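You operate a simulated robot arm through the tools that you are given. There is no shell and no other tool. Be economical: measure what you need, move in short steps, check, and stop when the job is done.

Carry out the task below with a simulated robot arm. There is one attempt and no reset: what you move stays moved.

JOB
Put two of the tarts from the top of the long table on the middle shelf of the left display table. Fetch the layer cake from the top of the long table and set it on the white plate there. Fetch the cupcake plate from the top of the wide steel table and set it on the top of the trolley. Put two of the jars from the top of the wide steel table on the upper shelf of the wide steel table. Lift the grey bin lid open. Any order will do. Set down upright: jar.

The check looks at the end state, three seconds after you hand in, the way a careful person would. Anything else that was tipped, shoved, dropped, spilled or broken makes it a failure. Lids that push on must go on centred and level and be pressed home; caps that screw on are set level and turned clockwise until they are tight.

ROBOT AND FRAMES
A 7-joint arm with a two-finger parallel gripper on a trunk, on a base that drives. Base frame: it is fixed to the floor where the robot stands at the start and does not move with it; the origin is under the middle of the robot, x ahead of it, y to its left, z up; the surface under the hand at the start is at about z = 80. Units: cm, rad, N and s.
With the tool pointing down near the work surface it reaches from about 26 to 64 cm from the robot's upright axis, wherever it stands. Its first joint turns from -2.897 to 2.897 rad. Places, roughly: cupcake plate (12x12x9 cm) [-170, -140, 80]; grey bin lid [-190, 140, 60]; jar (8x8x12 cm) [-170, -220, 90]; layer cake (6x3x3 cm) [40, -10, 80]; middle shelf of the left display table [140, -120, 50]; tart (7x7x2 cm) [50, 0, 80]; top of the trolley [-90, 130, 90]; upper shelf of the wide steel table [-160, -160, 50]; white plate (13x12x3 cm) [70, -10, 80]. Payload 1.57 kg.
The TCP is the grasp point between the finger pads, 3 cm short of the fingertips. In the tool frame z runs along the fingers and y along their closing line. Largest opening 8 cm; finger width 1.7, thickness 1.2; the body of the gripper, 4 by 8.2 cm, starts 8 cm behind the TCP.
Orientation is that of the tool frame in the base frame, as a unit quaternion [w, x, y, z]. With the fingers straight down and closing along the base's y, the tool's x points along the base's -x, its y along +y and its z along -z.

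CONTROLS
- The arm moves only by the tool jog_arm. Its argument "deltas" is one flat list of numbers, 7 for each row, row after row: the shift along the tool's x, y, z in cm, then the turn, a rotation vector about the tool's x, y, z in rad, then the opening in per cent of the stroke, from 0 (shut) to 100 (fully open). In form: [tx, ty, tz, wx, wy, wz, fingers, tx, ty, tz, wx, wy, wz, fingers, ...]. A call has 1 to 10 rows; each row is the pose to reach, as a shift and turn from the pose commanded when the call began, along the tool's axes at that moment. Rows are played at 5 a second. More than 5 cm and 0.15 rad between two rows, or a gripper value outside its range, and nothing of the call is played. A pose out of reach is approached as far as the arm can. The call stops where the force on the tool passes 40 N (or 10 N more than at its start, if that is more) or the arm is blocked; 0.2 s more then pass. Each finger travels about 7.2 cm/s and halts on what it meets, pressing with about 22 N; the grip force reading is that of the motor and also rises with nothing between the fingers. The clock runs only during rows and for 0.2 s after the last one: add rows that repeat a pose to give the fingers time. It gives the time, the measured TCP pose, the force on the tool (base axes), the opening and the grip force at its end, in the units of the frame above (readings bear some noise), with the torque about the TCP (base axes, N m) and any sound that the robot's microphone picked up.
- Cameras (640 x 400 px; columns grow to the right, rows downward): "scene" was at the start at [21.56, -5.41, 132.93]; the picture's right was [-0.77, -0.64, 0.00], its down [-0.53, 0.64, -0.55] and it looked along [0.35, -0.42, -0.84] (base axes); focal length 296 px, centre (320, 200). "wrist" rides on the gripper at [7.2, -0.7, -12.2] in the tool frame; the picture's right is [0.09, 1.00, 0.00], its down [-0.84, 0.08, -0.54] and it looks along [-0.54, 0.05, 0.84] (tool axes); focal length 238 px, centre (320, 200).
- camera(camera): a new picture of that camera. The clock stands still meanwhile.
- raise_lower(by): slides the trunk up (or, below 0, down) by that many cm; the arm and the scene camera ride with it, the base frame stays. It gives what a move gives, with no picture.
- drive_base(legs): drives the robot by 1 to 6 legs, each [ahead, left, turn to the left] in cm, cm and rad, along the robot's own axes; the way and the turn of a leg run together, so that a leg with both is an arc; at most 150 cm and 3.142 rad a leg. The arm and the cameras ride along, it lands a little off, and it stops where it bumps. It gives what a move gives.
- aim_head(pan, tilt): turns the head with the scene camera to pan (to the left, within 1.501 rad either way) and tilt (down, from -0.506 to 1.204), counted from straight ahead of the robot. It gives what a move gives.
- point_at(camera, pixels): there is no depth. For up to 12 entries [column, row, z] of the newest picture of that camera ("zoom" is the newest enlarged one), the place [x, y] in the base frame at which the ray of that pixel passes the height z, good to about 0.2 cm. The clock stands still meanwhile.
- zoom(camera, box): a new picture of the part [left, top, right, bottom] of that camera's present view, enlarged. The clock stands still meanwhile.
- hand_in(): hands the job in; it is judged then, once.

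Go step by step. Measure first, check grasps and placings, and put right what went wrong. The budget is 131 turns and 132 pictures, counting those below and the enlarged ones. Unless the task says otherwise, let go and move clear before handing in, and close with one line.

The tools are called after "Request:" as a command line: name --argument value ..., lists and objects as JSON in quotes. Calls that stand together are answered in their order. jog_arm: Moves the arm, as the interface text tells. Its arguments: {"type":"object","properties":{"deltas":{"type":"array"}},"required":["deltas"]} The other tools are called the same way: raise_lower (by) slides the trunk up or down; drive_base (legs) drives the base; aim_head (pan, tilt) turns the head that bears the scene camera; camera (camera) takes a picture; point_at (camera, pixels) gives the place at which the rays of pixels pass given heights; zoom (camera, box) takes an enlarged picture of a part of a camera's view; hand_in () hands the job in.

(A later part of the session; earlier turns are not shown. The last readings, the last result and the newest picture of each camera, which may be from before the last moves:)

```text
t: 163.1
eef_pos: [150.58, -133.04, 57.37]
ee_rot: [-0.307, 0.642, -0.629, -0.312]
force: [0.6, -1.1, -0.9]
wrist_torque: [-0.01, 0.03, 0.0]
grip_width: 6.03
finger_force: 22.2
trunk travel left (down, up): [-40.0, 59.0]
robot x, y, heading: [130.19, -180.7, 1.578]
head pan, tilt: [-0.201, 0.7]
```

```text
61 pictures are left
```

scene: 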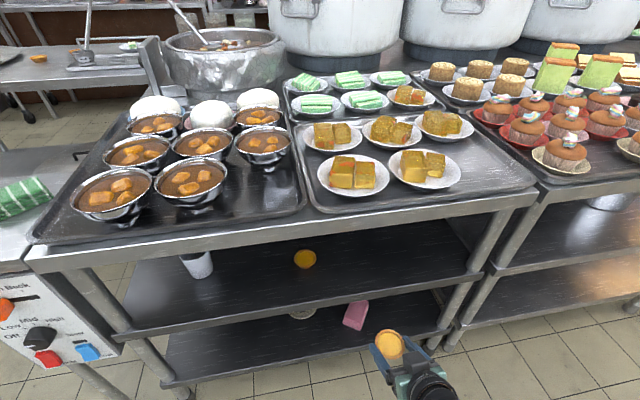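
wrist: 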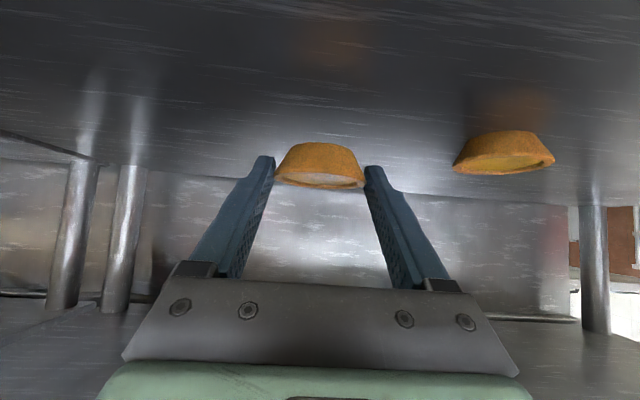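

Lowering gently to contact.

Request:
jog_arm --deltas '[1.17, 0, 0.93, 0, 0, 0, 60, 1.7, 0, 1.36, 0, 0, 0, 60, 1.95, 0, 1.55, 0, 0, 0, 60, 2.1, 0, 1.67, 0, 0, 0, 60, 2.25, 0, 1.8, 0, 0, 0, 60, 2.4, 0, 1.9, 0, 0, 0, 60]'

```text
t: 164.5
eef_pos: [150.55, -133.07, 54.53]
ee_rot: [-0.311, 0.64, -0.628, -0.314]
force: [1.6, 0.6, 21.4]
wrist_torque: [0.37, 0.12, -0.06]
grip_width: 6.01
finger_force: 22.3
trunk travel left (down, up): [-40.0, 59.0]
robot x, y, heading: [130.06, -181.06, 1.578]
head pan, tilt: [-0.201, 0.7]
```

Contact at 54.5 with 21 N. Easing, opening and backing out.

Request:
jog_arm --deltas '[-0.15, 0, -0.1, 0, 0, 0, 60, -0.15, 0, -0.1, 0, 0, 0, 80, -0.15, 0, -0.1, 0, 0, 0, 100, -0.15, 0, -0.1, 0, 0, 0, 100, 1.7, 0, -2.5, 0, 0, 0, 100, 4.2, 0, -5.6, 0, 0, 0, 100, 6.7, 0, -8.7, 0, 0, 0, 100, 9.2, 0, -11.8, 0, 0, 0, 100]'

Request:
drive_base --legs '[[-24, 0, 0]]'

Request:
camera --camera "scene"

```text
t: 166.3
eef_pos: [150.79, -148.17, 54.45]
ee_rot: [-0.305, 0.643, -0.63, -0.311]
force: [-0.8, 0.4, -1.2]
wrist_torque: [0.02, -0.03, 0.0]
grip_width: 8.01
finger_force: 0.0
trunk travel left (down, up): [-40.0, 59.0]
robot x, y, heading: [129.76, -180.34, 1.578]
head pan, tilt: [-0.201, 0.7]
```

```text
t: 168.0
eef_pos: [150.88, -171.73, 54.6]
ee_rot: [-0.306, 0.643, -0.628, -0.313]
force: [0.5, 0.2, 0.0]
wrist_torque: [0.0, -0.04, -0.03]
grip_width: 8.01
finger_force: 0.0
trunk travel left (down, up): [-40.0, 59.0]
robot x, y, heading: [130.07, -204.74, 1.585]
head pan, tilt: [-0.201, 0.7]
```

```text
60 pictures are left
```

scene: 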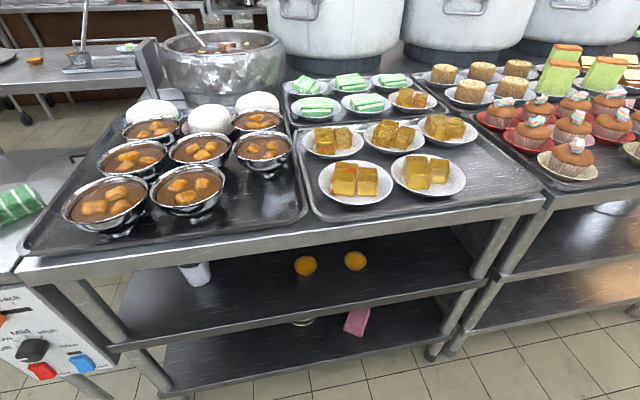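

Both tarts are on the middle shelf. Next I'll raise the trunk and drive toward the wide steel table to look at the jars and its shelf.

Request:
raise_lower --by 40

Request:
drive_base --legs '[[0, 0, 1.557], [150, -25, 0]]'

Request:
aim_head --pan 0 --tilt 0.4

Request:
camera --camera "scene"

```text
t: 171.9
eef_pos: [150.91, -171.7, 94.59]
ee_rot: [-0.307, 0.643, -0.628, -0.313]
force: [-0.8, -0.3, 0.6]
wrist_torque: [0.0, 0.01, -0.02]
grip_width: 8.0
finger_force: 0.3
trunk travel left (down, up): [-80.0, 19.0]
robot x, y, heading: [130.08, -204.59, 1.579]
head pan, tilt: [-0.201, 0.7]
```

```text
refused: leg 2 is longer than a leg can be; nothing moved
```

```text
t: 172.7
eef_pos: [150.88, -171.82, 94.39]
ee_rot: [-0.307, 0.643, -0.628, -0.313]
force: [0.1, -0.5, 0.1]
wrist_torque: [-0.01, 0.02, -0.04]
grip_width: 7.98
finger_force: 0.0
trunk travel left (down, up): [-80.0, 19.0]
robot x, y, heading: [130.08, -204.09, 1.579]
head pan, tilt: [0.0, 0.4]
```

```text
59 pictures are left
```

scene: 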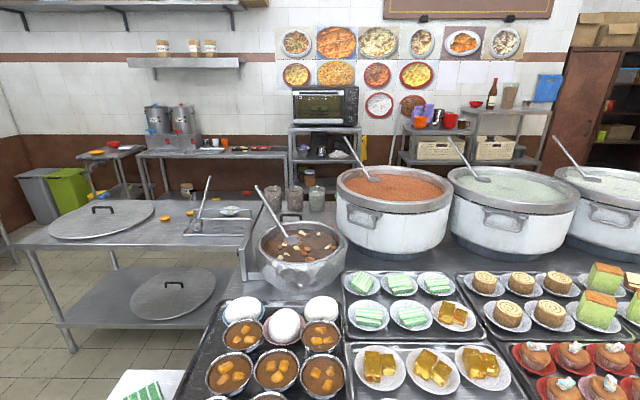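

The drive was refused because the leg was too long, so I'll split it.

Request:
drive_base --legs '[[0, 0, 1.557], [125, -25, 0], [45, 0, 0]]'

Request:
camera --camera "scene"

```text
t: 185.1
eef_pos: [-69.79, -157.8, 94.52]
ee_rot: [0.002, 0.899, 0.006, -0.438]
force: [-0.8, 0.4, -0.3]
wrist_torque: [0.01, -0.02, -0.01]
grip_width: 8.0
finger_force: 0.1
trunk travel left (down, up): [-80.0, 19.0]
robot x, y, heading: [-37.23, -178.83, -3.138]
head pan, tilt: [0.0, 0.4]
```

```text
58 pictures are left
```

scene: 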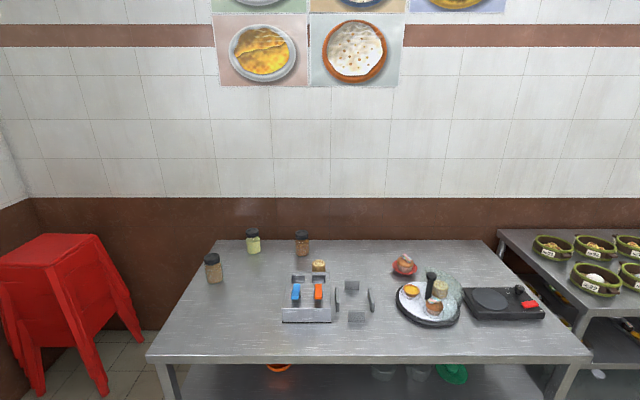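

The jars are at (213,268), (253,240) and (302,243). I'll zoom in to identify the cupcake plate and measure.

Request:
zoom --camera "scene" --box '[180, 210, 400, 350]'

Request:
zoom --camera "scene" --box '[330, 230, 560, 350]'

Request:
point_at --camera "scene" --pixels '[[215, 282, 80], [254, 252, 80], [303, 256, 80], [404, 274, 80], [147, 358, 80], [590, 358, 80], [225, 240, 80], [490, 242, 80], [318, 270, 80]]'

```text
2.86 times, centred on (290, 280) of scene
```

zoom: 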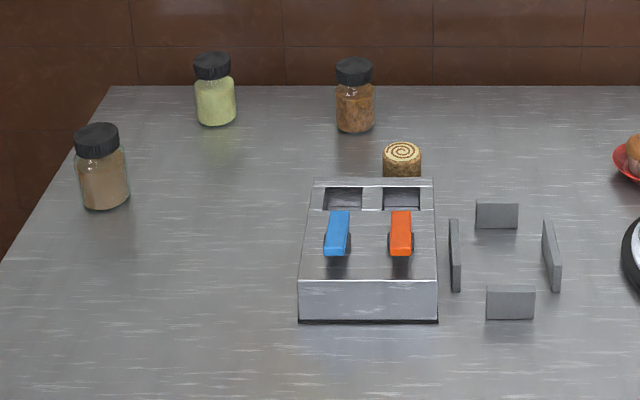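

```text
2.78 times, centred on (445, 290) of scene
```

zoom: 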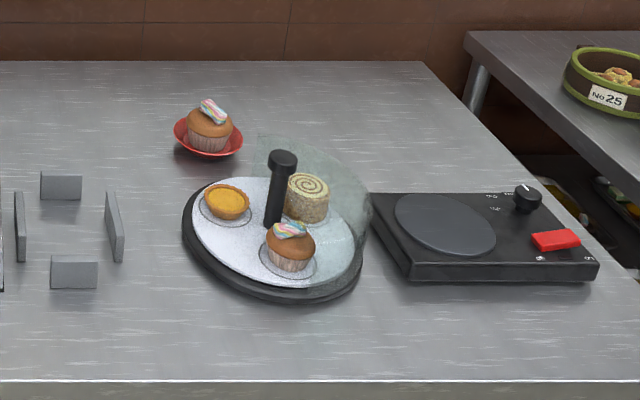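

```text
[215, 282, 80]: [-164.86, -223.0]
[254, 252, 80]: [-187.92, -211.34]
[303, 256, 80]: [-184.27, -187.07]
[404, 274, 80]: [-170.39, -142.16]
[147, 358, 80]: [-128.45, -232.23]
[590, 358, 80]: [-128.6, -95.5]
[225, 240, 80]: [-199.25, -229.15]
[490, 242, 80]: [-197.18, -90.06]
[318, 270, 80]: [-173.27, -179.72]
```

The cupcake plate is the red plate at (-170,-142), and the jars are at (-165,-223), (-188,-211) and (-184,-187). I'll lower the trunk to see the shelves under this table.

Request:
raise_lower --by -40

Request:
camera --camera "scene"

Request:
zoom --camera "scene" --box '[130, 180, 350, 320]'

```text
t: 188.9
eef_pos: [-69.65, -157.7, 54.56]
ee_rot: [0.002, 0.899, 0.006, -0.439]
force: [0.7, 0.3, 0.2]
wrist_torque: [-0.01, -0.01, 0.01]
grip_width: 8.01
finger_force: 0.1
trunk travel left (down, up): [-40.0, 59.0]
robot x, y, heading: [-37.26, -178.96, -3.138]
head pan, tilt: [0.0, 0.4]
```

```text
55 pictures are left
```

scene: 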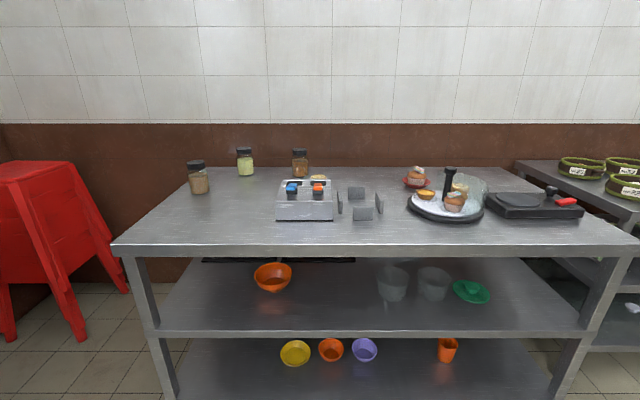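

```text
2.86 times, centred on (240, 250) of scene
```

zoom: 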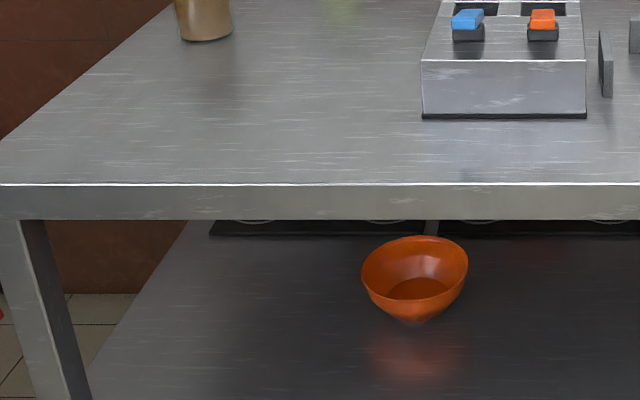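

The upper shelf has plenty of free room left of, and between, the bowl and the glasses. Measuring it.

Request:
point_at --camera "scene" --pixels '[[350, 333, 50], [160, 333, 50], [585, 333, 50], [273, 292, 50], [393, 302, 50], [200, 193, 80], [350, 256, 75], [350, 333, 52], [160, 330, 52]]'

Request:
zoom --camera "scene" --box '[170, 130, 330, 230]'

```text
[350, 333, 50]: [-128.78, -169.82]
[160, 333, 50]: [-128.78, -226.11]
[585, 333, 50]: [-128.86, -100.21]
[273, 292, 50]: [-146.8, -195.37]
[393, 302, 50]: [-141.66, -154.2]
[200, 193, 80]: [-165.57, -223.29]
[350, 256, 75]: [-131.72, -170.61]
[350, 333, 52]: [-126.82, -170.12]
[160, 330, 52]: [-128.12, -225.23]
```

```text
4.00 times, centred on (250, 180) of scene
```

zoom: 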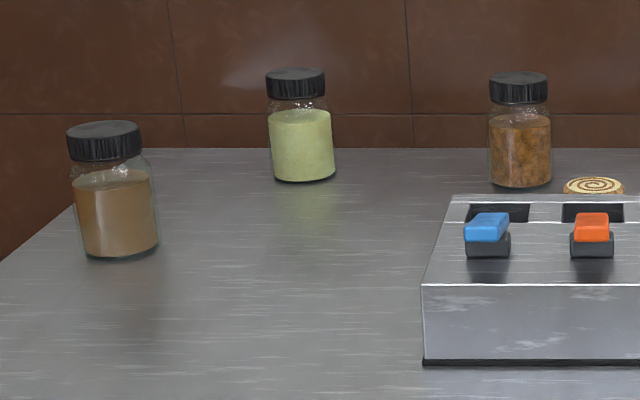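

Clear plan: grip jar A from the front with a more horizontal tool, then slide it onto the shelf. First I'll check the red stool's position, raise the trunk, pitch to 1.15 rad and centre the hand in front of the robot.

Request:
point_at --camera "scene" --pixels '[[128, 293, 0], [70, 318, 0], [102, 240, 30], [75, 163, 45], [10, 342, 0]]'

Request:
raise_lower --by 33

Request:
jog_arm --deltas '[0, 3, 0, 0, -0.12, 0, 100, 0, 6, 0, 0, -0.25, 0, 100, 0, 9, 0, 0, -0.25, 0, 100, 0, 12, 0, 0, -0.25, 0, 100, 0, 15, 0, 0, -0.25, 0, 100, 0, 18, 0, 0, -0.25, 0, 100, 0, 21, 0, 0, -0.25, 0, 100]'

Request:
camera --camera "wrist"

```text
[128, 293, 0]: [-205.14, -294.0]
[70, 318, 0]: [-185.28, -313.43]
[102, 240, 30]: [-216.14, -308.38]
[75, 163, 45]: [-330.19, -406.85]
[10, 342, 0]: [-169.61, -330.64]
```

```text
t: 192.2
eef_pos: [-69.67, -157.64, 87.51]
ee_rot: [0.002, 0.899, 0.006, -0.438]
force: [0.4, 0.2, -0.5]
wrist_torque: [-0.01, -0.01, 0.0]
grip_width: 8.0
finger_force: 0.0
trunk travel left (down, up): [-73.0, 26.0]
robot x, y, heading: [-37.3, -178.74, -3.137]
head pan, tilt: [0.0, 0.4]
```

```text
t: 193.8
eef_pos: [-71.03, -162.39, 89.83]
ee_rot: [0.003, 0.837, 0.006, -0.546]
force: [-1.1, 0.2, 0.4]
wrist_torque: [-0.04, -0.04, 0.03]
grip_width: 8.03
finger_force: 0.1
out of reach, approached as far as the arm can: row 2, 3, 4, 5, 6, 7
trunk travel left (down, up): [-73.0, 26.0]
robot x, y, heading: [-37.14, -178.87, -3.14]
head pan, tilt: [0.0, 0.4]
```

```text
52 pictures are left
```

wrist: 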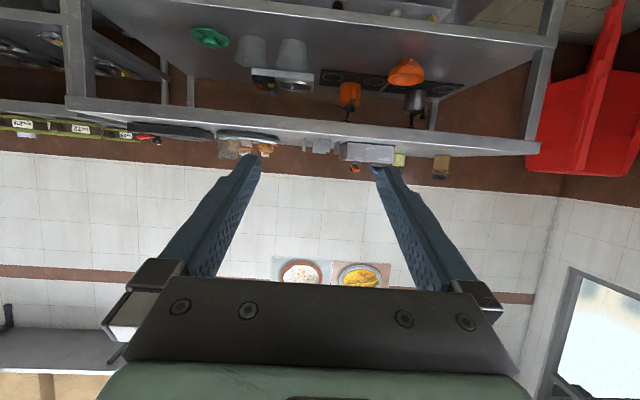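

The hand is too close to the body for that shift, so I'll extend it forward first.

Request:
jog_arm --deltas '[-1.7, 0, 3.9, 0, 0, 0, 100, -3.5, 0, 7.8, 0, 0, 0, 100, -5.2, 0, 11.7, 0, 0, 0, 100, -5.2, 4.5, 11.7, 0, 0, 0, 100, -5.2, 9, 11.7, 0, 0, 0, 100, -5.2, 13.5, 11.7, 0, 0, 0, 100, -5.2, 16, 11.7, 0, 0, 0, 100]'

Request:
camera --camera "scene"

```text
t: 195.4
eef_pos: [-84.11, -178.79, 90.15]
ee_rot: [0.003, 0.837, 0.005, -0.547]
force: [-0.3, -0.1, 0.2]
wrist_torque: [-0.02, -0.01, -0.01]
grip_width: 7.98
finger_force: 0.2
trunk travel left (down, up): [-73.0, 26.0]
robot x, y, heading: [-37.43, -178.75, -3.143]
head pan, tilt: [0.0, 0.4]
```

```text
51 pictures are left
```

scene: 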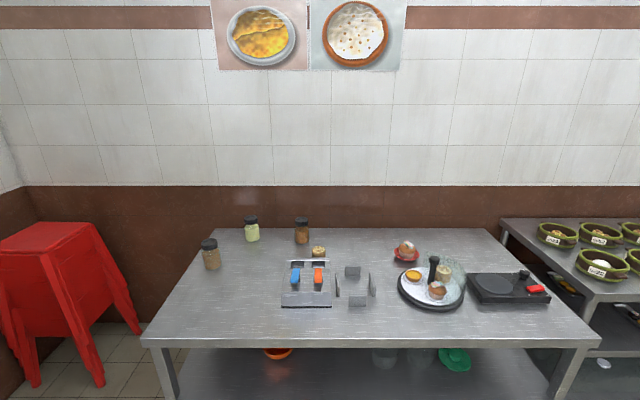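

Now the hand is straight ahead. I'll drive to face jar A and stop short of it.

Request:
raise_lower --by -3.5

Request:
drive_base --legs '[[0, 44.2, 0], [60, 0, 0]]'

Request:
camera --camera "wrist"

Request:
aim_head --pan 0.0 --tilt 0.75

Request:
camera --camera "scene"

```text
t: 196.2
eef_pos: [-84.1, -178.7, 86.78]
ee_rot: [0.003, 0.837, 0.005, -0.547]
force: [-0.4, -0.6, -0.5]
wrist_torque: [0.01, -0.04, 0.01]
grip_width: 8.02
finger_force: 0.0
trunk travel left (down, up): [-69.5, 29.5]
robot x, y, heading: [-37.07, -178.86, -3.142]
head pan, tilt: [0.0, 0.4]
```

```text
t: 201.8
eef_pos: [-143.93, -221.55, 86.72]
ee_rot: [0.002, 0.837, 0.003, -0.547]
force: [-0.3, 0.0, 0.3]
wrist_torque: [-0.01, -0.04, -0.01]
grip_width: 8.0
finger_force: 0.0
trunk travel left (down, up): [-69.5, 29.5]
robot x, y, heading: [-96.91, -221.85, 3.137]
head pan, tilt: [0.0, 0.4]
```

```text
50 pictures are left
```

wrist: 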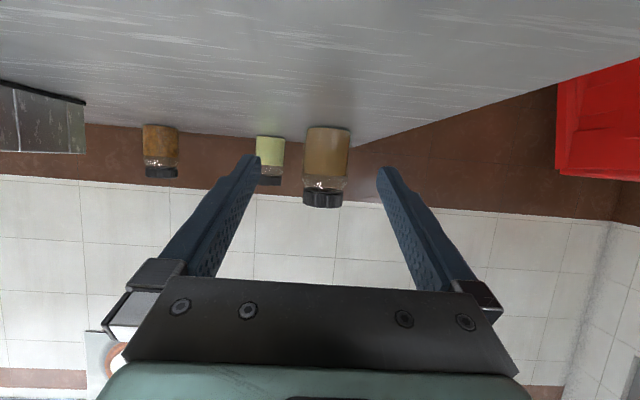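

```text
t: 202.6
eef_pos: [-143.77, -221.6, 86.73]
ee_rot: [0.002, 0.838, 0.004, -0.546]
force: [0.0, 0.1, -0.2]
wrist_torque: [0.01, 0.03, 0.0]
grip_width: 7.99
finger_force: 0.0
trunk travel left (down, up): [-69.5, 29.5]
robot x, y, heading: [-97.0, -221.81, 3.138]
head pan, tilt: [0.0, 0.75]
```

```text
49 pictures are left
```

scene: 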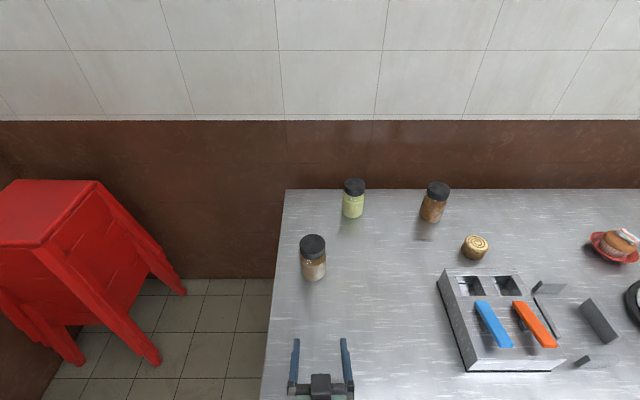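

I'll locate jar A precisely with both cameras.

Request:
zoom --camera "scene" --box '[270, 160, 470, 300]'

Request:
point_at --camera "wrist" --pixels '[[307, 130, 80.5], [350, 130, 80.5], [328, 126, 80], [303, 197, 91], [343, 197, 91], [256, 140, 81], [285, 140, 81]]'

Request:
point_at --camera "scene" --pixels '[[299, 244, 92], [326, 244, 92], [312, 234, 92], [312, 282, 80], [301, 272, 80.5], [326, 272, 80.5], [354, 217, 80], [353, 186, 92]]'

```text
2.86 times, centred on (370, 230) of scene
```

zoom: 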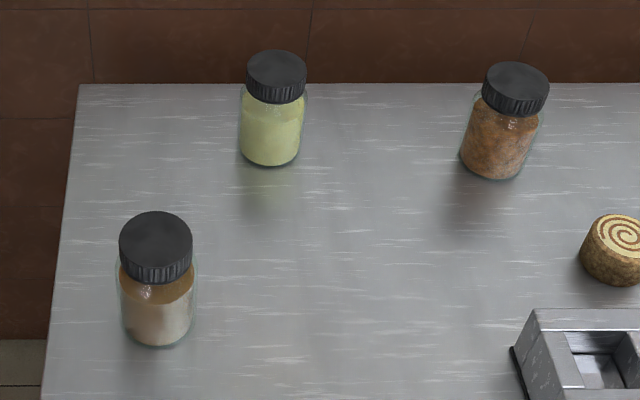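

```text
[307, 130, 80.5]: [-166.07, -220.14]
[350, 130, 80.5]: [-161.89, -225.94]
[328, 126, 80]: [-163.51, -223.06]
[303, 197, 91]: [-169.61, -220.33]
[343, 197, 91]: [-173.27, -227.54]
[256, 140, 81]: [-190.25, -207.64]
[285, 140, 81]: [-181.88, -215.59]
```

```text
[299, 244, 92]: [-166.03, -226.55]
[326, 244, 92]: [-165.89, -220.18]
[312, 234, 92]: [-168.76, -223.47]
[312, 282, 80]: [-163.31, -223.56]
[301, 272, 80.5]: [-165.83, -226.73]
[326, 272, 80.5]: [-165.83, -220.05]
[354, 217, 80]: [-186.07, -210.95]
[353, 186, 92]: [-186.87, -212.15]
```

Jar A is centred at (-166.2,-223.4), about 6.7 cm wide. I'll drive ahead 12 cm and left 1.8 cm.

Request:
drive_base --legs '[[12, 1.8, 0]]'

Request:
camera --camera "wrist"

```text
t: 203.8
eef_pos: [-155.78, -223.37, 86.65]
ee_rot: [0.002, 0.837, 0.004, -0.547]
force: [0.1, -0.5, 0.0]
wrist_torque: [-0.03, -0.03, 0.0]
grip_width: 8.02
finger_force: 0.1
trunk travel left (down, up): [-69.5, 29.5]
robot x, y, heading: [-108.78, -223.44, 3.139]
head pan, tilt: [0.0, 0.75]
```

```text
47 pictures are left
```

wrist: 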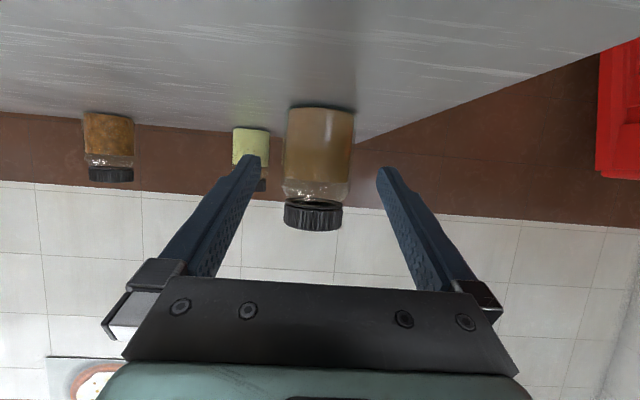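

Aligned. I'll reach forward 10 cm and close on the jar.

Request:
jog_arm --deltas '[-1.35, 0, 3, 0, 0, 0, 100, -2.7, 0, 6, 0, 0, 0, 100, -4.1, 0, 9.1, 0, 0, 0, 100, -4.1, 0, 9.1, 0, 0, 0, 100, -4.1, 0, 9.1, 0, 0, 0, 70, -4.1, 0, 9.1, 0, 0, 0, 70, -4.1, 0, 9.1, 0, 0, 0, 70, -4.1, 0, 9.1, 0, 0, 0, 70]'

Request:
camera --camera "wrist"

Request:
camera --camera "scene"

```text
t: 205.6
eef_pos: [-165.87, -223.42, 86.83]
ee_rot: [0.001, 0.837, 0.002, -0.547]
force: [-0.5, 0.2, 0.2]
wrist_torque: [0.09, 0.02, 0.04]
grip_width: 7.06
finger_force: 21.7
trunk travel left (down, up): [-69.5, 29.5]
robot x, y, heading: [-109.02, -223.61, 3.139]
head pan, tilt: [0.0, 0.75]
```

```text
46 pictures are left
```

wrist: 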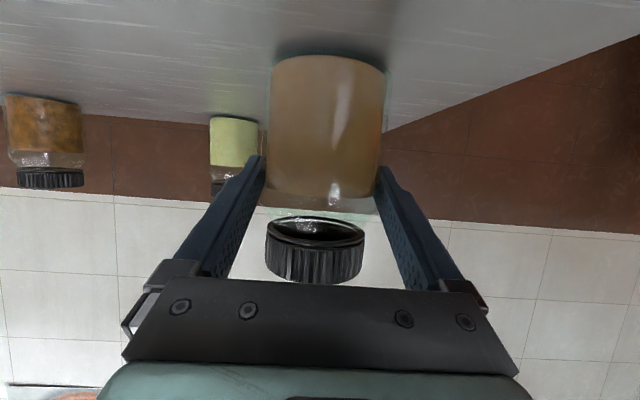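

```text
45 pictures are left
```

scene: 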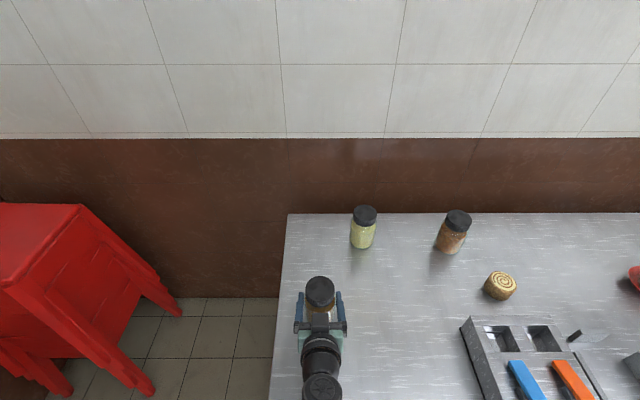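

Gripped (7.06 cm, 22 N). I'll lift, back out, line up at y≈-212, and lower in front of the shelf.

Request:
raise_lower --by 3

Request:
drive_base --legs '[[-58, 0, 0], [0, -11.5, 0]]'

Request:
raise_lower --by -28

Request:
aim_head --pan 0.0 --tilt 0.6

Request:
camera --camera "scene"

Request:
camera --camera "wrist"

```text
t: 206.4
eef_pos: [-165.77, -223.34, 89.69]
ee_rot: [0.002, 0.838, 0.004, -0.546]
force: [-0.2, -0.2, -3.1]
wrist_torque: [0.02, 0.0, 0.0]
grip_width: 7.05
finger_force: 22.5
trunk travel left (down, up): [-72.5, 26.5]
robot x, y, heading: [-108.77, -223.8, 3.136]
head pan, tilt: [0.0, 0.75]
```

```text
t: 210.5
eef_pos: [-108.58, -212.33, 89.78]
ee_rot: [0.002, 0.837, 0.004, -0.547]
force: [-0.1, 0.8, -4.2]
wrist_torque: [0.02, 0.0, 0.0]
grip_width: 7.05
finger_force: 21.7
trunk travel left (down, up): [-72.5, 26.5]
robot x, y, heading: [-51.45, -212.43, 3.139]
head pan, tilt: [0.0, 0.75]
```

```text
t: 213.3
eef_pos: [-108.49, -212.23, 61.75]
ee_rot: [0.002, 0.837, 0.004, -0.547]
force: [-0.1, 0.2, -3.7]
wrist_torque: [0.0, -0.03, -0.03]
grip_width: 7.03
finger_force: 22.3
trunk travel left (down, up): [-44.5, 54.5]
robot x, y, heading: [-51.43, -212.37, 3.141]
head pan, tilt: [0.0, 0.75]
```

```text
t: 214.0
eef_pos: [-108.48, -212.23, 61.56]
ee_rot: [0.002, 0.837, 0.004, -0.547]
force: [-0.3, -0.6, -3.4]
wrist_torque: [0.01, 0.01, 0.01]
grip_width: 7.03
finger_force: 21.7
trunk travel left (down, up): [-44.5, 54.5]
robot x, y, heading: [-51.15, -212.19, 3.143]
head pan, tilt: [0.0, 0.6]
```

```text
44 pictures are left
```

scene: 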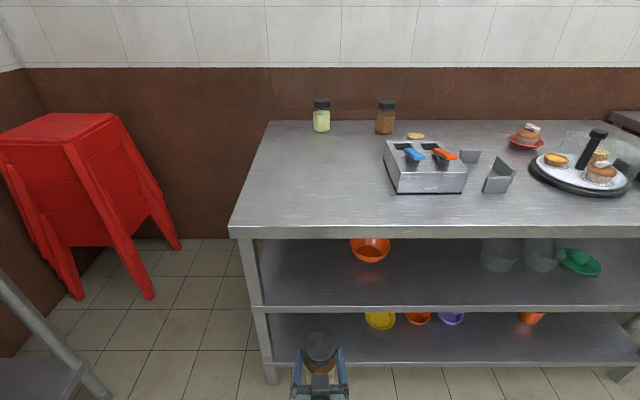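

```text
43 pictures are left
```

wrist: 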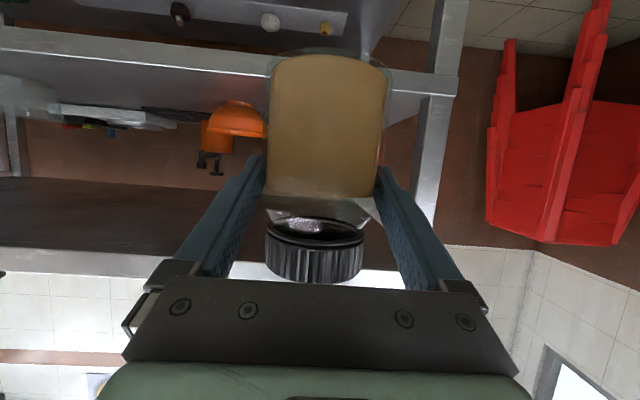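

Height is fine: the jar bottom is about 55 and its top about 67.5. Driving ahead 29.5 cm into the shelf.

Request:
drive_base --legs '[[20, 0, 0]]'

Request:
camera --camera "wrist"

Request:
camera --camera "scene"

```text
t: 215.6
eef_pos: [-127.76, -212.29, 61.75]
ee_rot: [0.003, 0.837, 0.005, -0.547]
force: [-0.8, 0.1, -4.8]
wrist_torque: [0.01, -0.02, -0.02]
grip_width: 7.03
finger_force: 22.3
trunk travel left (down, up): [-44.5, 54.5]
robot x, y, heading: [-70.9, -212.53, 3.145]
head pan, tilt: [0.0, 0.6]
```

```text
42 pictures are left
```

wrist: 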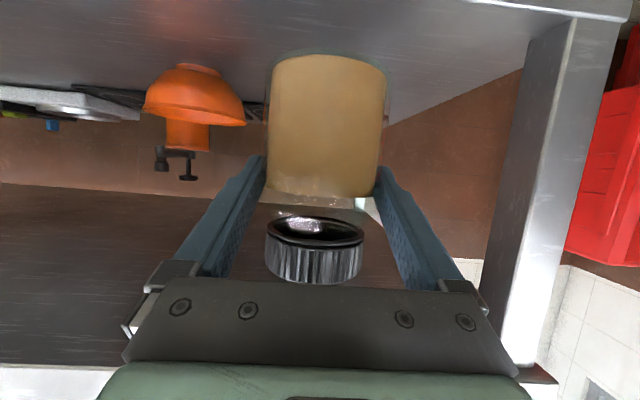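

```text
41 pictures are left
```

scene: 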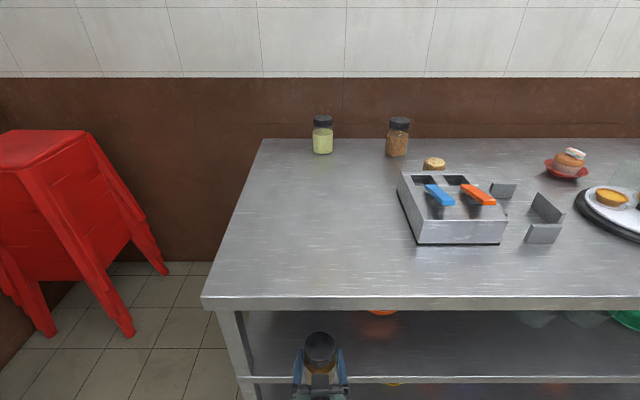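

All clear. Driving 10.5 further, then lowering by trunk in small steps.

Request:
drive_base --legs '[[10.5, 0, 0]]'

Request:
jog_arm --deltas '[0.9, 0, 0.41, 0, 0, 0, 70, 1.8, 0, 0.82, 0, 0, 0, 70, 2.3, 0, 1.03, 0, 0, 0, 70, 2.7, 0, 1.23, 0, 0, 0, 70, 3.0, 0, 1.35, 0, 0, 0, 70, 3.3, 0, 1.48, 0, 0, 0, 70, 3.55, 0, 1.6, 0, 0, 0, 70, 3.8, 0, 1.7, 0, 0, 0, 70, 4.0, 0, 1.8, 0, 0, 0, 70]'

```text
t: 216.7
eef_pos: [-138.04, -212.33, 61.71]
ee_rot: [0.003, 0.837, 0.005, -0.547]
force: [1.2, 0.7, -4.4]
wrist_torque: [0.01, 0.01, -0.02]
grip_width: 7.04
finger_force: 21.7
trunk travel left (down, up): [-44.5, 54.5]
robot x, y, heading: [-80.83, -212.32, 3.144]
head pan, tilt: [0.0, 0.6]
```

```text
t: 218.7
eef_pos: [-138.04, -212.42, 57.31]
ee_rot: [0.003, 0.837, 0.005, -0.547]
force: [-0.4, 0.0, -3.8]
wrist_torque: [-0.02, 0.0, 0.01]
grip_width: 7.01
finger_force: 21.9
trunk travel left (down, up): [-44.5, 54.5]
robot x, y, heading: [-80.7, -212.44, 3.14]
head pan, tilt: [0.0, 0.6]
```

No contact yet at 57.3; lowering further slowly.

Request:
jog_arm --deltas '[0.22, 0, 0.1, 0, 0, 0, 70, 0.45, 0, 0.2, 0, 0, 0, 70, 0.68, 0, 0.3, 0, 0, 0, 70, 0.8, 0, 0.36, 0, 0, 0, 70]'

Request:
camera --camera "wrist"

```text
t: 219.7
eef_pos: [-137.95, -212.47, 56.48]
ee_rot: [0.004, 0.838, 0.005, -0.546]
force: [0.1, -0.1, -3.5]
wrist_torque: [-0.01, 0.02, 0.04]
grip_width: 7.01
finger_force: 22.0
trunk travel left (down, up): [-44.5, 54.5]
robot x, y, heading: [-80.83, -212.23, 3.143]
head pan, tilt: [0.0, 0.6]
```

```text
40 pictures are left
```

wrist: 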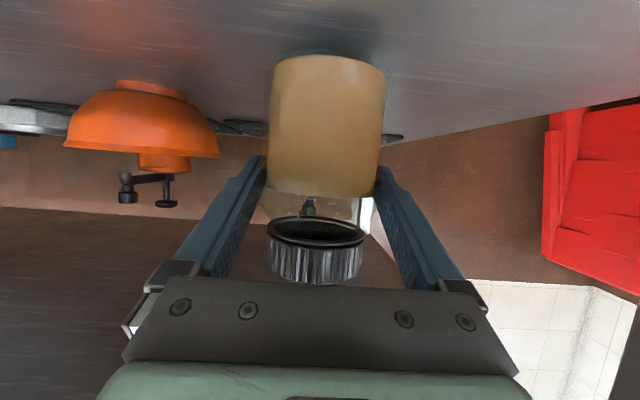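

Request:
jog_arm --deltas '[0.22, 0, 0.1, 0, 0, 0, 70, 0.45, 0, 0.2, 0, 0, 0, 70, 0.68, 0, 0.3, 0, 0, 0, 70, 0.9, 0, 0.4, 0, 0, 0, 70, 1.1, 0, 0.5, 0, 0, 0, 70]'

```text
t: 220.9
eef_pos: [-138.17, -212.42, 55.6]
ee_rot: [0.003, 0.836, 0.004, -0.549]
force: [-0.9, 0.2, 12.7]
wrist_torque: [0.11, 0.14, -0.23]
grip_width: 6.99
finger_force: 22.2
trunk travel left (down, up): [-44.5, 54.5]
robot x, y, heading: [-80.92, -212.5, 3.14]
head pan, tilt: [0.0, 0.6]
```

Contact (net ~16 N) at 55.6. Easing off, opening and backing straight out.

Request:
jog_arm --deltas '[-0.12, 0, -0.05, 0, 0, 0, 70, -0.12, 0, -0.05, 0, 0, 0, 85, -0.12, 0, -0.05, 0, 0, 0, 100, -0.12, 0, -0.05, 0, 0, 0, 100, 0.3, 0, -1, 0, 0, 0, 100, 1.2, 0, -3, 0, 0, 0, 100, 2.8, 0, -6.5, 0, 0, 0, 100, 4.4, 0, -10, 0, 0, 0, 100]'

Request:
drive_base --legs '[[-25, 0, 0]]'

Request:
camera --camera "scene"

```text
t: 222.7
eef_pos: [-127.04, -212.26, 55.27]
ee_rot: [0.003, 0.837, 0.006, -0.547]
force: [-0.1, 0.4, 0.3]
wrist_torque: [0.01, 0.0, 0.04]
grip_width: 7.99
finger_force: 0.1
trunk travel left (down, up): [-44.5, 54.5]
robot x, y, heading: [-80.85, -212.73, 3.143]
head pan, tilt: [0.0, 0.6]
```

```text
t: 224.5
eef_pos: [-102.62, -212.22, 55.27]
ee_rot: [0.003, 0.837, 0.005, -0.547]
force: [-0.5, 0.6, -0.2]
wrist_torque: [0.0, 0.02, -0.02]
grip_width: 8.02
finger_force: 0.0
trunk travel left (down, up): [-44.5, 54.5]
robot x, y, heading: [-56.86, -212.46, -3.143]
head pan, tilt: [0.0, 0.6]
```

```text
39 pictures are left
```

scene: 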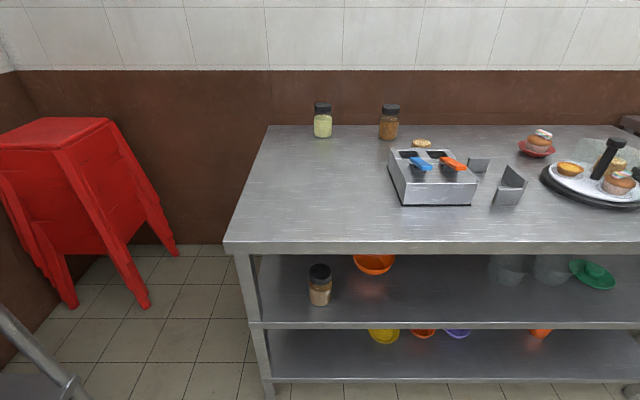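

Jar A stands upright on the shelf. Jar B is almost straight ahead: I'll raise 31.5 and drive up to it.

Request:
raise_lower --by 31.5

Request:
drive_base --legs '[[66, 0, 0]]'

Request:
camera --camera "wrist"

Request:
aim_head --pan 0.0 --tilt 0.75

Request:
camera --camera "scene"

```text
t: 227.7
eef_pos: [-102.81, -212.33, 86.55]
ee_rot: [0.003, 0.837, 0.005, -0.546]
force: [-1.0, 0.1, 0.4]
wrist_torque: [0.01, -0.01, 0.01]
grip_width: 8.0
finger_force: 0.0
trunk travel left (down, up): [-76.0, 23.0]
robot x, y, heading: [-56.51, -212.23, -3.144]
head pan, tilt: [0.0, 0.6]
```

```text
t: 231.3
eef_pos: [-167.54, -211.66, 86.66]
ee_rot: [0.0, 0.837, 0.002, -0.547]
force: [-0.5, -0.1, 0.2]
wrist_torque: [-0.03, -0.01, 0.0]
grip_width: 8.01
finger_force: 0.1
trunk travel left (down, up): [-76.0, 23.0]
robot x, y, heading: [-121.01, -212.13, 3.139]
head pan, tilt: [0.0, 0.6]
```

```text
38 pictures are left
```

wrist: 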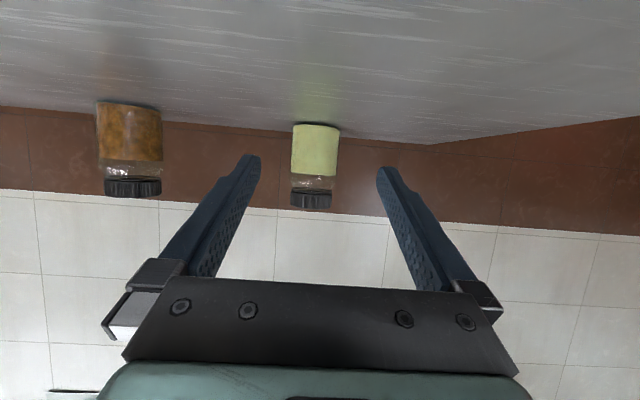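

```text
t: 232.0
eef_pos: [-167.27, -211.59, 86.78]
ee_rot: [0.001, 0.837, 0.002, -0.547]
force: [-0.3, -0.7, -0.3]
wrist_torque: [0.03, -0.01, 0.03]
grip_width: 8.0
finger_force: 0.1
trunk travel left (down, up): [-76.0, 23.0]
robot x, y, heading: [-121.07, -212.11, 3.136]
head pan, tilt: [0.0, 0.75]
```

```text
37 pictures are left
```

scene: 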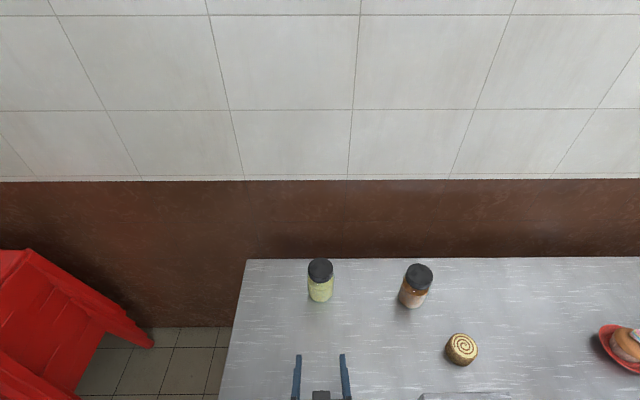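

Request:
point_at --camera "scene" --pixels '[[307, 268, 92], [332, 268, 92], [320, 258, 92], [321, 303, 80], [308, 294, 80.5], [333, 294, 80.5]]'

Request:
point_at --camera "wrist" --pixels '[[292, 128, 80.5], [340, 128, 80.5], [291, 200, 91], [331, 200, 91]]'

```text
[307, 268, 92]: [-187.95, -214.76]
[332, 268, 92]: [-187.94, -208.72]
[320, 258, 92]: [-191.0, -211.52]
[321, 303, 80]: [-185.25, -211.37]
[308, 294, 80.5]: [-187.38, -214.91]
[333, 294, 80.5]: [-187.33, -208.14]
```

```text
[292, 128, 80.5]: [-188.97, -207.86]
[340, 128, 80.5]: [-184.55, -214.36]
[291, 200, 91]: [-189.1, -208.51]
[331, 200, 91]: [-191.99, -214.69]
```

Jar B is centred at (-188.3,-211.5). I'll drive 10 cm more, then reach 10.4 and grip.

Request:
drive_base --legs '[[10, 0, 0]]'

Request:
camera --camera "wrist"

```text
t: 233.1
eef_pos: [-177.69, -210.85, 86.62]
ee_rot: [0.001, 0.837, 0.001, -0.546]
force: [-0.2, 0.2, -0.2]
wrist_torque: [-0.01, 0.01, 0.0]
grip_width: 7.99
finger_force: 0.0
trunk travel left (down, up): [-76.0, 23.0]
robot x, y, heading: [-131.25, -211.66, 3.135]
head pan, tilt: [0.0, 0.75]
```

```text
36 pictures are left
```

wrist: 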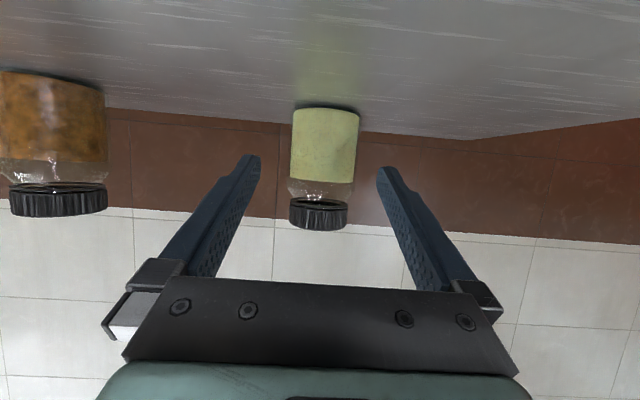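

The jar is about 0.6 cm to the left. I'll correct that while reaching forward, then close.

Request:
jog_arm --deltas '[-1.35, 0.6, 3, 0, 0, 0, 100, -2.7, 0.6, 6, 0, 0, 0, 100, -4.2, 0.6, 9.3, 0, 0, 0, 100, -4.2, 0.6, 9.3, 0, 0, 0, 100, -4.2, 0.6, 9.3, 0, 0, 0, 70, -4.2, 0.6, 9.3, 0, 0, 0, 70, -4.2, 0.6, 9.3, 0, 0, 0, 70, -4.2, 0.6, 9.3, 0, 0, 0, 70]'

Request:
camera --camera "wrist"

```text
t: 234.9
eef_pos: [-187.89, -211.51, 86.61]
ee_rot: [0.0, 0.838, 0.001, -0.546]
force: [-0.5, 0.8, -0.6]
wrist_torque: [-0.02, -0.03, -0.05]
grip_width: 7.11
finger_force: 22.2
trunk travel left (down, up): [-76.0, 23.0]
robot x, y, heading: [-131.65, -211.69, 3.13]
head pan, tilt: [0.0, 0.75]
```

```text
35 pictures are left
```

wrist: 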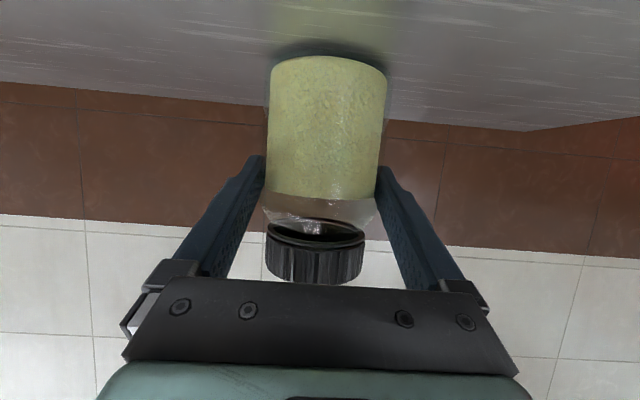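

Gripped. Lifting, backing out, shifting right to y≈-175, and lowering.

Request:
raise_lower --by 3

Request:
drive_base --legs '[[-80, 0, 0.01], [0, -36.5, 0]]'

Request:
raise_lower --by -30

Request:
camera --camera "wrist"

Request:
camera --camera "scene"

```text
t: 235.7
eef_pos: [-187.9, -211.45, 89.72]
ee_rot: [0.0, 0.837, 0.0, -0.547]
force: [-0.9, -0.8, -4.6]
wrist_torque: [-0.12, -0.02, 0.03]
grip_width: 7.12
finger_force: 22.2
trunk travel left (down, up): [-79.0, 20.0]
robot x, y, heading: [-131.47, -211.59, 3.129]
head pan, tilt: [0.0, 0.75]
```

```text
t: 241.8
eef_pos: [-110.18, -175.39, 89.61]
ee_rot: [0.002, 0.837, 0.004, -0.547]
force: [0.4, -0.2, -3.6]
wrist_torque: [-0.02, 0.01, 0.0]
grip_width: 7.08
finger_force: 22.0
trunk travel left (down, up): [-79.0, 20.0]
robot x, y, heading: [-53.9, -175.52, 3.135]
head pan, tilt: [0.0, 0.75]
```

```text
t: 244.8
eef_pos: [-110.17, -175.46, 59.73]
ee_rot: [0.002, 0.837, 0.003, -0.547]
force: [0.1, -0.1, -4.6]
wrist_torque: [-0.02, -0.01, -0.01]
grip_width: 7.07
finger_force: 22.4
trunk travel left (down, up): [-49.0, 50.0]
robot x, y, heading: [-53.95, -175.45, 3.14]
head pan, tilt: [0.0, 0.75]
```

```text
34 pictures are left
```

wrist: 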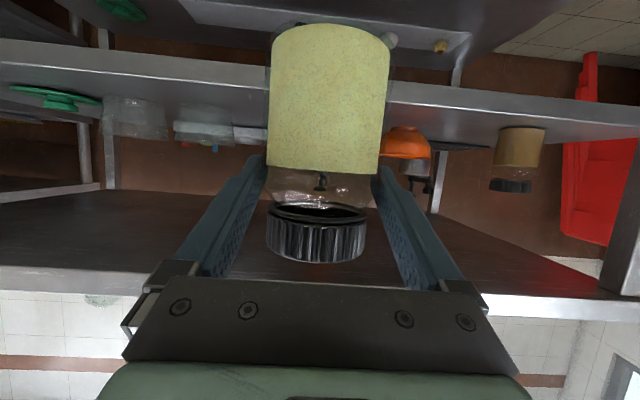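

```text
33 pictures are left
```

scene: 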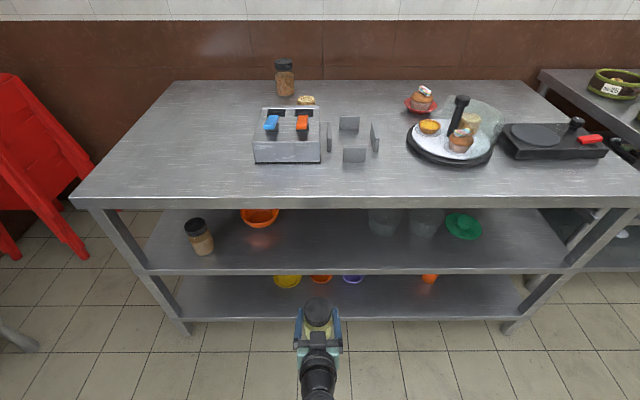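

The jar sits lower in the grip than before (its bottom is at row 25 versus 55), so it slipped a little. I'll raise 5 cm and look closely.

Request:
raise_lower --by 5

Request:
camera --camera "wrist"

Request:
zoom --camera "scene" --box '[260, 270, 380, 400]'

```text
t: 245.7
eef_pos: [-110.04, -175.58, 64.6]
ee_rot: [0.001, 0.837, 0.002, -0.547]
force: [0.6, -0.2, -3.8]
wrist_torque: [0.02, 0.01, -0.02]
grip_width: 7.05
finger_force: 22.1
trunk travel left (down, up): [-54.0, 45.0]
robot x, y, heading: [-53.64, -175.36, 3.139]
head pan, tilt: [0.0, 0.75]
```

```text
32 pictures are left
```

wrist: 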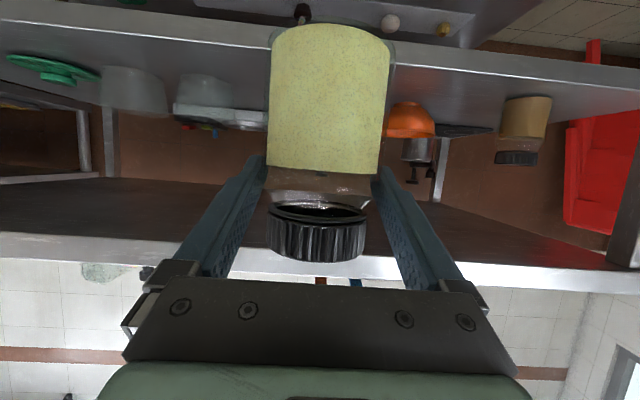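

```text
3.08 times, centred on (320, 335) of scene
```

zoom: 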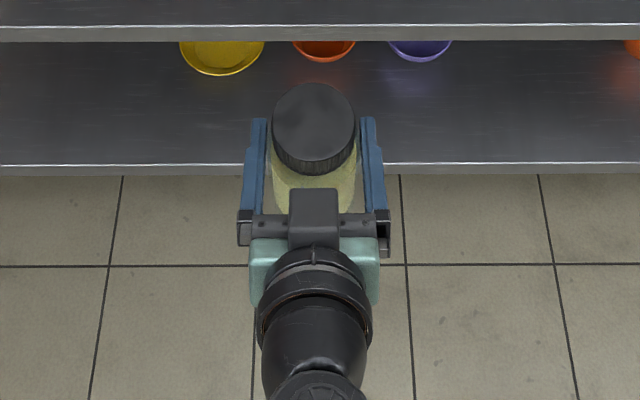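

The slip was about 1.7 cm and has stopped, and the jar is practically upright. I'll drive in 28 cm.

Request:
drive_base --legs '[[28, 0, 0]]'

Request:
camera --camera "wrist"

```text
t: 247.7
eef_pos: [-138.83, -175.39, 64.64]
ee_rot: [0.0, 0.838, 0.002, -0.546]
force: [-0.2, 0.6, -4.1]
wrist_torque: [-0.04, -0.02, -0.01]
grip_width: 7.09
finger_force: 21.9
trunk travel left (down, up): [-54.0, 45.0]
robot x, y, heading: [-82.17, -175.2, 3.135]
head pan, tilt: [0.0, 0.75]
```

```text
30 pictures are left
```

wrist: 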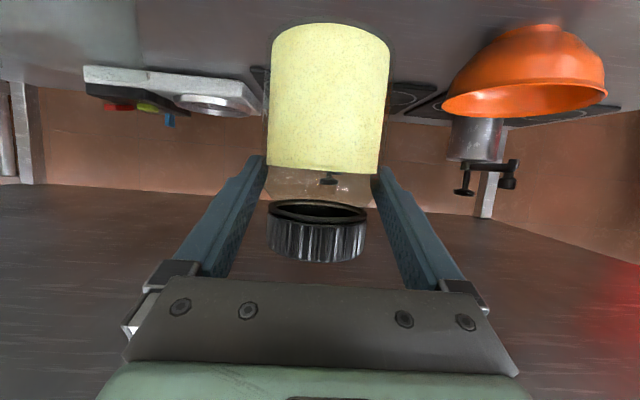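

Clear of the bowl and glasses. Lowering, slowing near the expected contact.

Request:
jog_arm --deltas '[1.8, 0, 0.82, 0, 0, 0, 70, 3.2, 0, 1.44, 0, 0, 0, 70, 4.1, 0, 1.85, 0, 0, 0, 70, 4.55, 0, 2.05, 0, 0, 0, 70, 4.9, 0, 2.2, 0, 0, 0, 70, 5.2, 0, 2.34, 0, 0, 0, 70, 5.5, 0, 2.48, 0, 0, 0, 70, 5.75, 0, 2.6, 0, 0, 0, 70, 6.0, 0, 2.7, 0, 0, 0, 70]'

```text
t: 249.7
eef_pos: [-138.69, -175.47, 58.08]
ee_rot: [0.001, 0.837, 0.002, -0.547]
force: [0.4, 0.2, -3.0]
wrist_torque: [-0.02, 0.0, 0.01]
grip_width: 7.06
finger_force: 22.1
trunk travel left (down, up): [-54.0, 45.0]
robot x, y, heading: [-82.22, -175.16, 3.134]
head pan, tilt: [0.0, 0.75]
```

Request:
jog_arm --deltas '[0.2, 0, 0.09, 0, 0, 0, 70, 0.4, 0, 0.18, 0, 0, 0, 70, 0.6, 0, 0.27, 0, 0, 0, 70, 0.75, 0, 0.34, 0, 0, 0, 70, 0.9, 0, 0.41, 0, 0, 0, 70]'

Request:
camera --camera "wrist"

```text
t: 250.9
eef_pos: [-138.89, -175.32, 57.11]
ee_rot: [0.001, 0.837, 0.003, -0.547]
force: [0.4, 0.4, -3.1]
wrist_torque: [-0.01, -0.01, 0.0]
grip_width: 7.06
finger_force: 22.0
trunk travel left (down, up): [-54.0, 45.0]
robot x, y, heading: [-82.03, -175.04, 3.137]
head pan, tilt: [0.0, 0.75]
```

```text
29 pictures are left
```

wrist: 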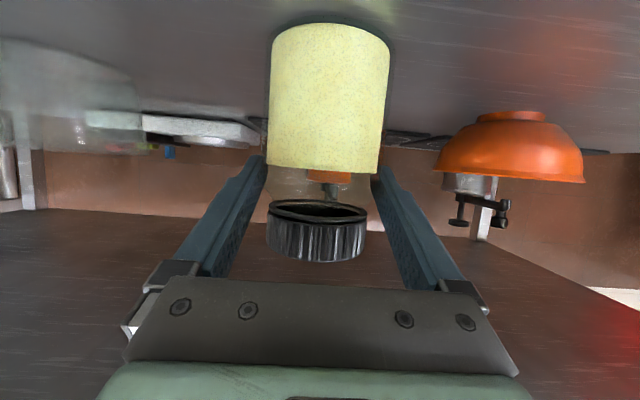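

Not yet touching; continuing down in small steps.

Request:
jog_arm --deltas '[0.18, 0, 0.08, 0, 0, 0, 70, 0.36, 0, 0.16, 0, 0, 0, 70, 0.54, 0, 0.25, 0, 0, 0, 70, 0.7, 0, 0.32, 0, 0, 0, 70]'

```text
t: 251.9
eef_pos: [-138.88, -175.37, 56.46]
ee_rot: [0.002, 0.836, 0.003, -0.549]
force: [-1.0, -1.1, 12.7]
wrist_torque: [-0.18, 0.11, 0.17]
grip_width: 7.07
finger_force: 22.3
trunk travel left (down, up): [-54.0, 45.0]
robot x, y, heading: [-82.09, -175.25, 3.133]
head pan, tilt: [0.0, 0.75]
```

Contact. Releasing and backing straight out.

Request:
jog_arm --deltas '[-0.08, 0, -0.03, 0, 0, 0, 75, -0.08, 0, -0.03, 0, 0, 0, 85, -0.08, 0, -0.03, 0, 0, 0, 100, -0.08, 0, -0.03, 0, 0, 0, 100, 0.3, 0, -1, 0, 0, 0, 100, 1.2, 0, -3, 0, 0, 0, 100, 2.8, 0, -6.5, 0, 0, 0, 100, 4.4, 0, -10, 0, 0, 0, 100]'

Request:
drive_base --legs '[[-25, 0, 0]]'

Request:
aim_head --pan 0.0 --tilt 0.6

Request:
camera --camera "scene"

```text
t: 253.7
eef_pos: [-127.78, -175.01, 56.2]
ee_rot: [0.001, 0.837, 0.003, -0.548]
force: [0.6, -0.4, -0.9]
wrist_torque: [0.0, 0.03, 0.01]
grip_width: 8.0
finger_force: 0.0
trunk travel left (down, up): [-54.0, 45.0]
robot x, y, heading: [-82.12, -175.11, 3.134]
head pan, tilt: [0.0, 0.75]
```

```text
t: 255.6
eef_pos: [-102.72, -175.22, 56.23]
ee_rot: [0.0, 0.837, 0.0, -0.547]
force: [0.7, -0.2, 0.1]
wrist_torque: [-0.04, 0.02, -0.01]
grip_width: 8.0
finger_force: 0.0
trunk travel left (down, up): [-54.0, 45.0]
robot x, y, heading: [-56.61, -175.16, 3.133]
head pan, tilt: [0.0, 0.75]
```

```text
t: 256.3
eef_pos: [-102.55, -175.11, 56.16]
ee_rot: [0.0, 0.837, 0.0, -0.547]
force: [0.6, 0.1, -0.3]
wrist_torque: [0.0, -0.03, 0.0]
grip_width: 8.02
finger_force: 0.1
trunk travel left (down, up): [-54.0, 45.0]
robot x, y, heading: [-56.55, -174.94, 3.131]
head pan, tilt: [0.0, 0.6]
```

```text
28 pictures are left
```

scene: 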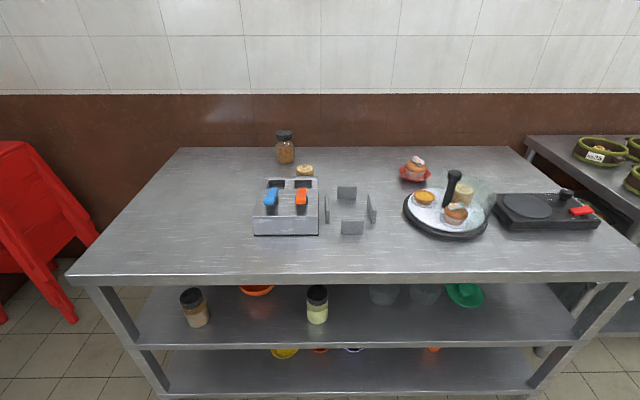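

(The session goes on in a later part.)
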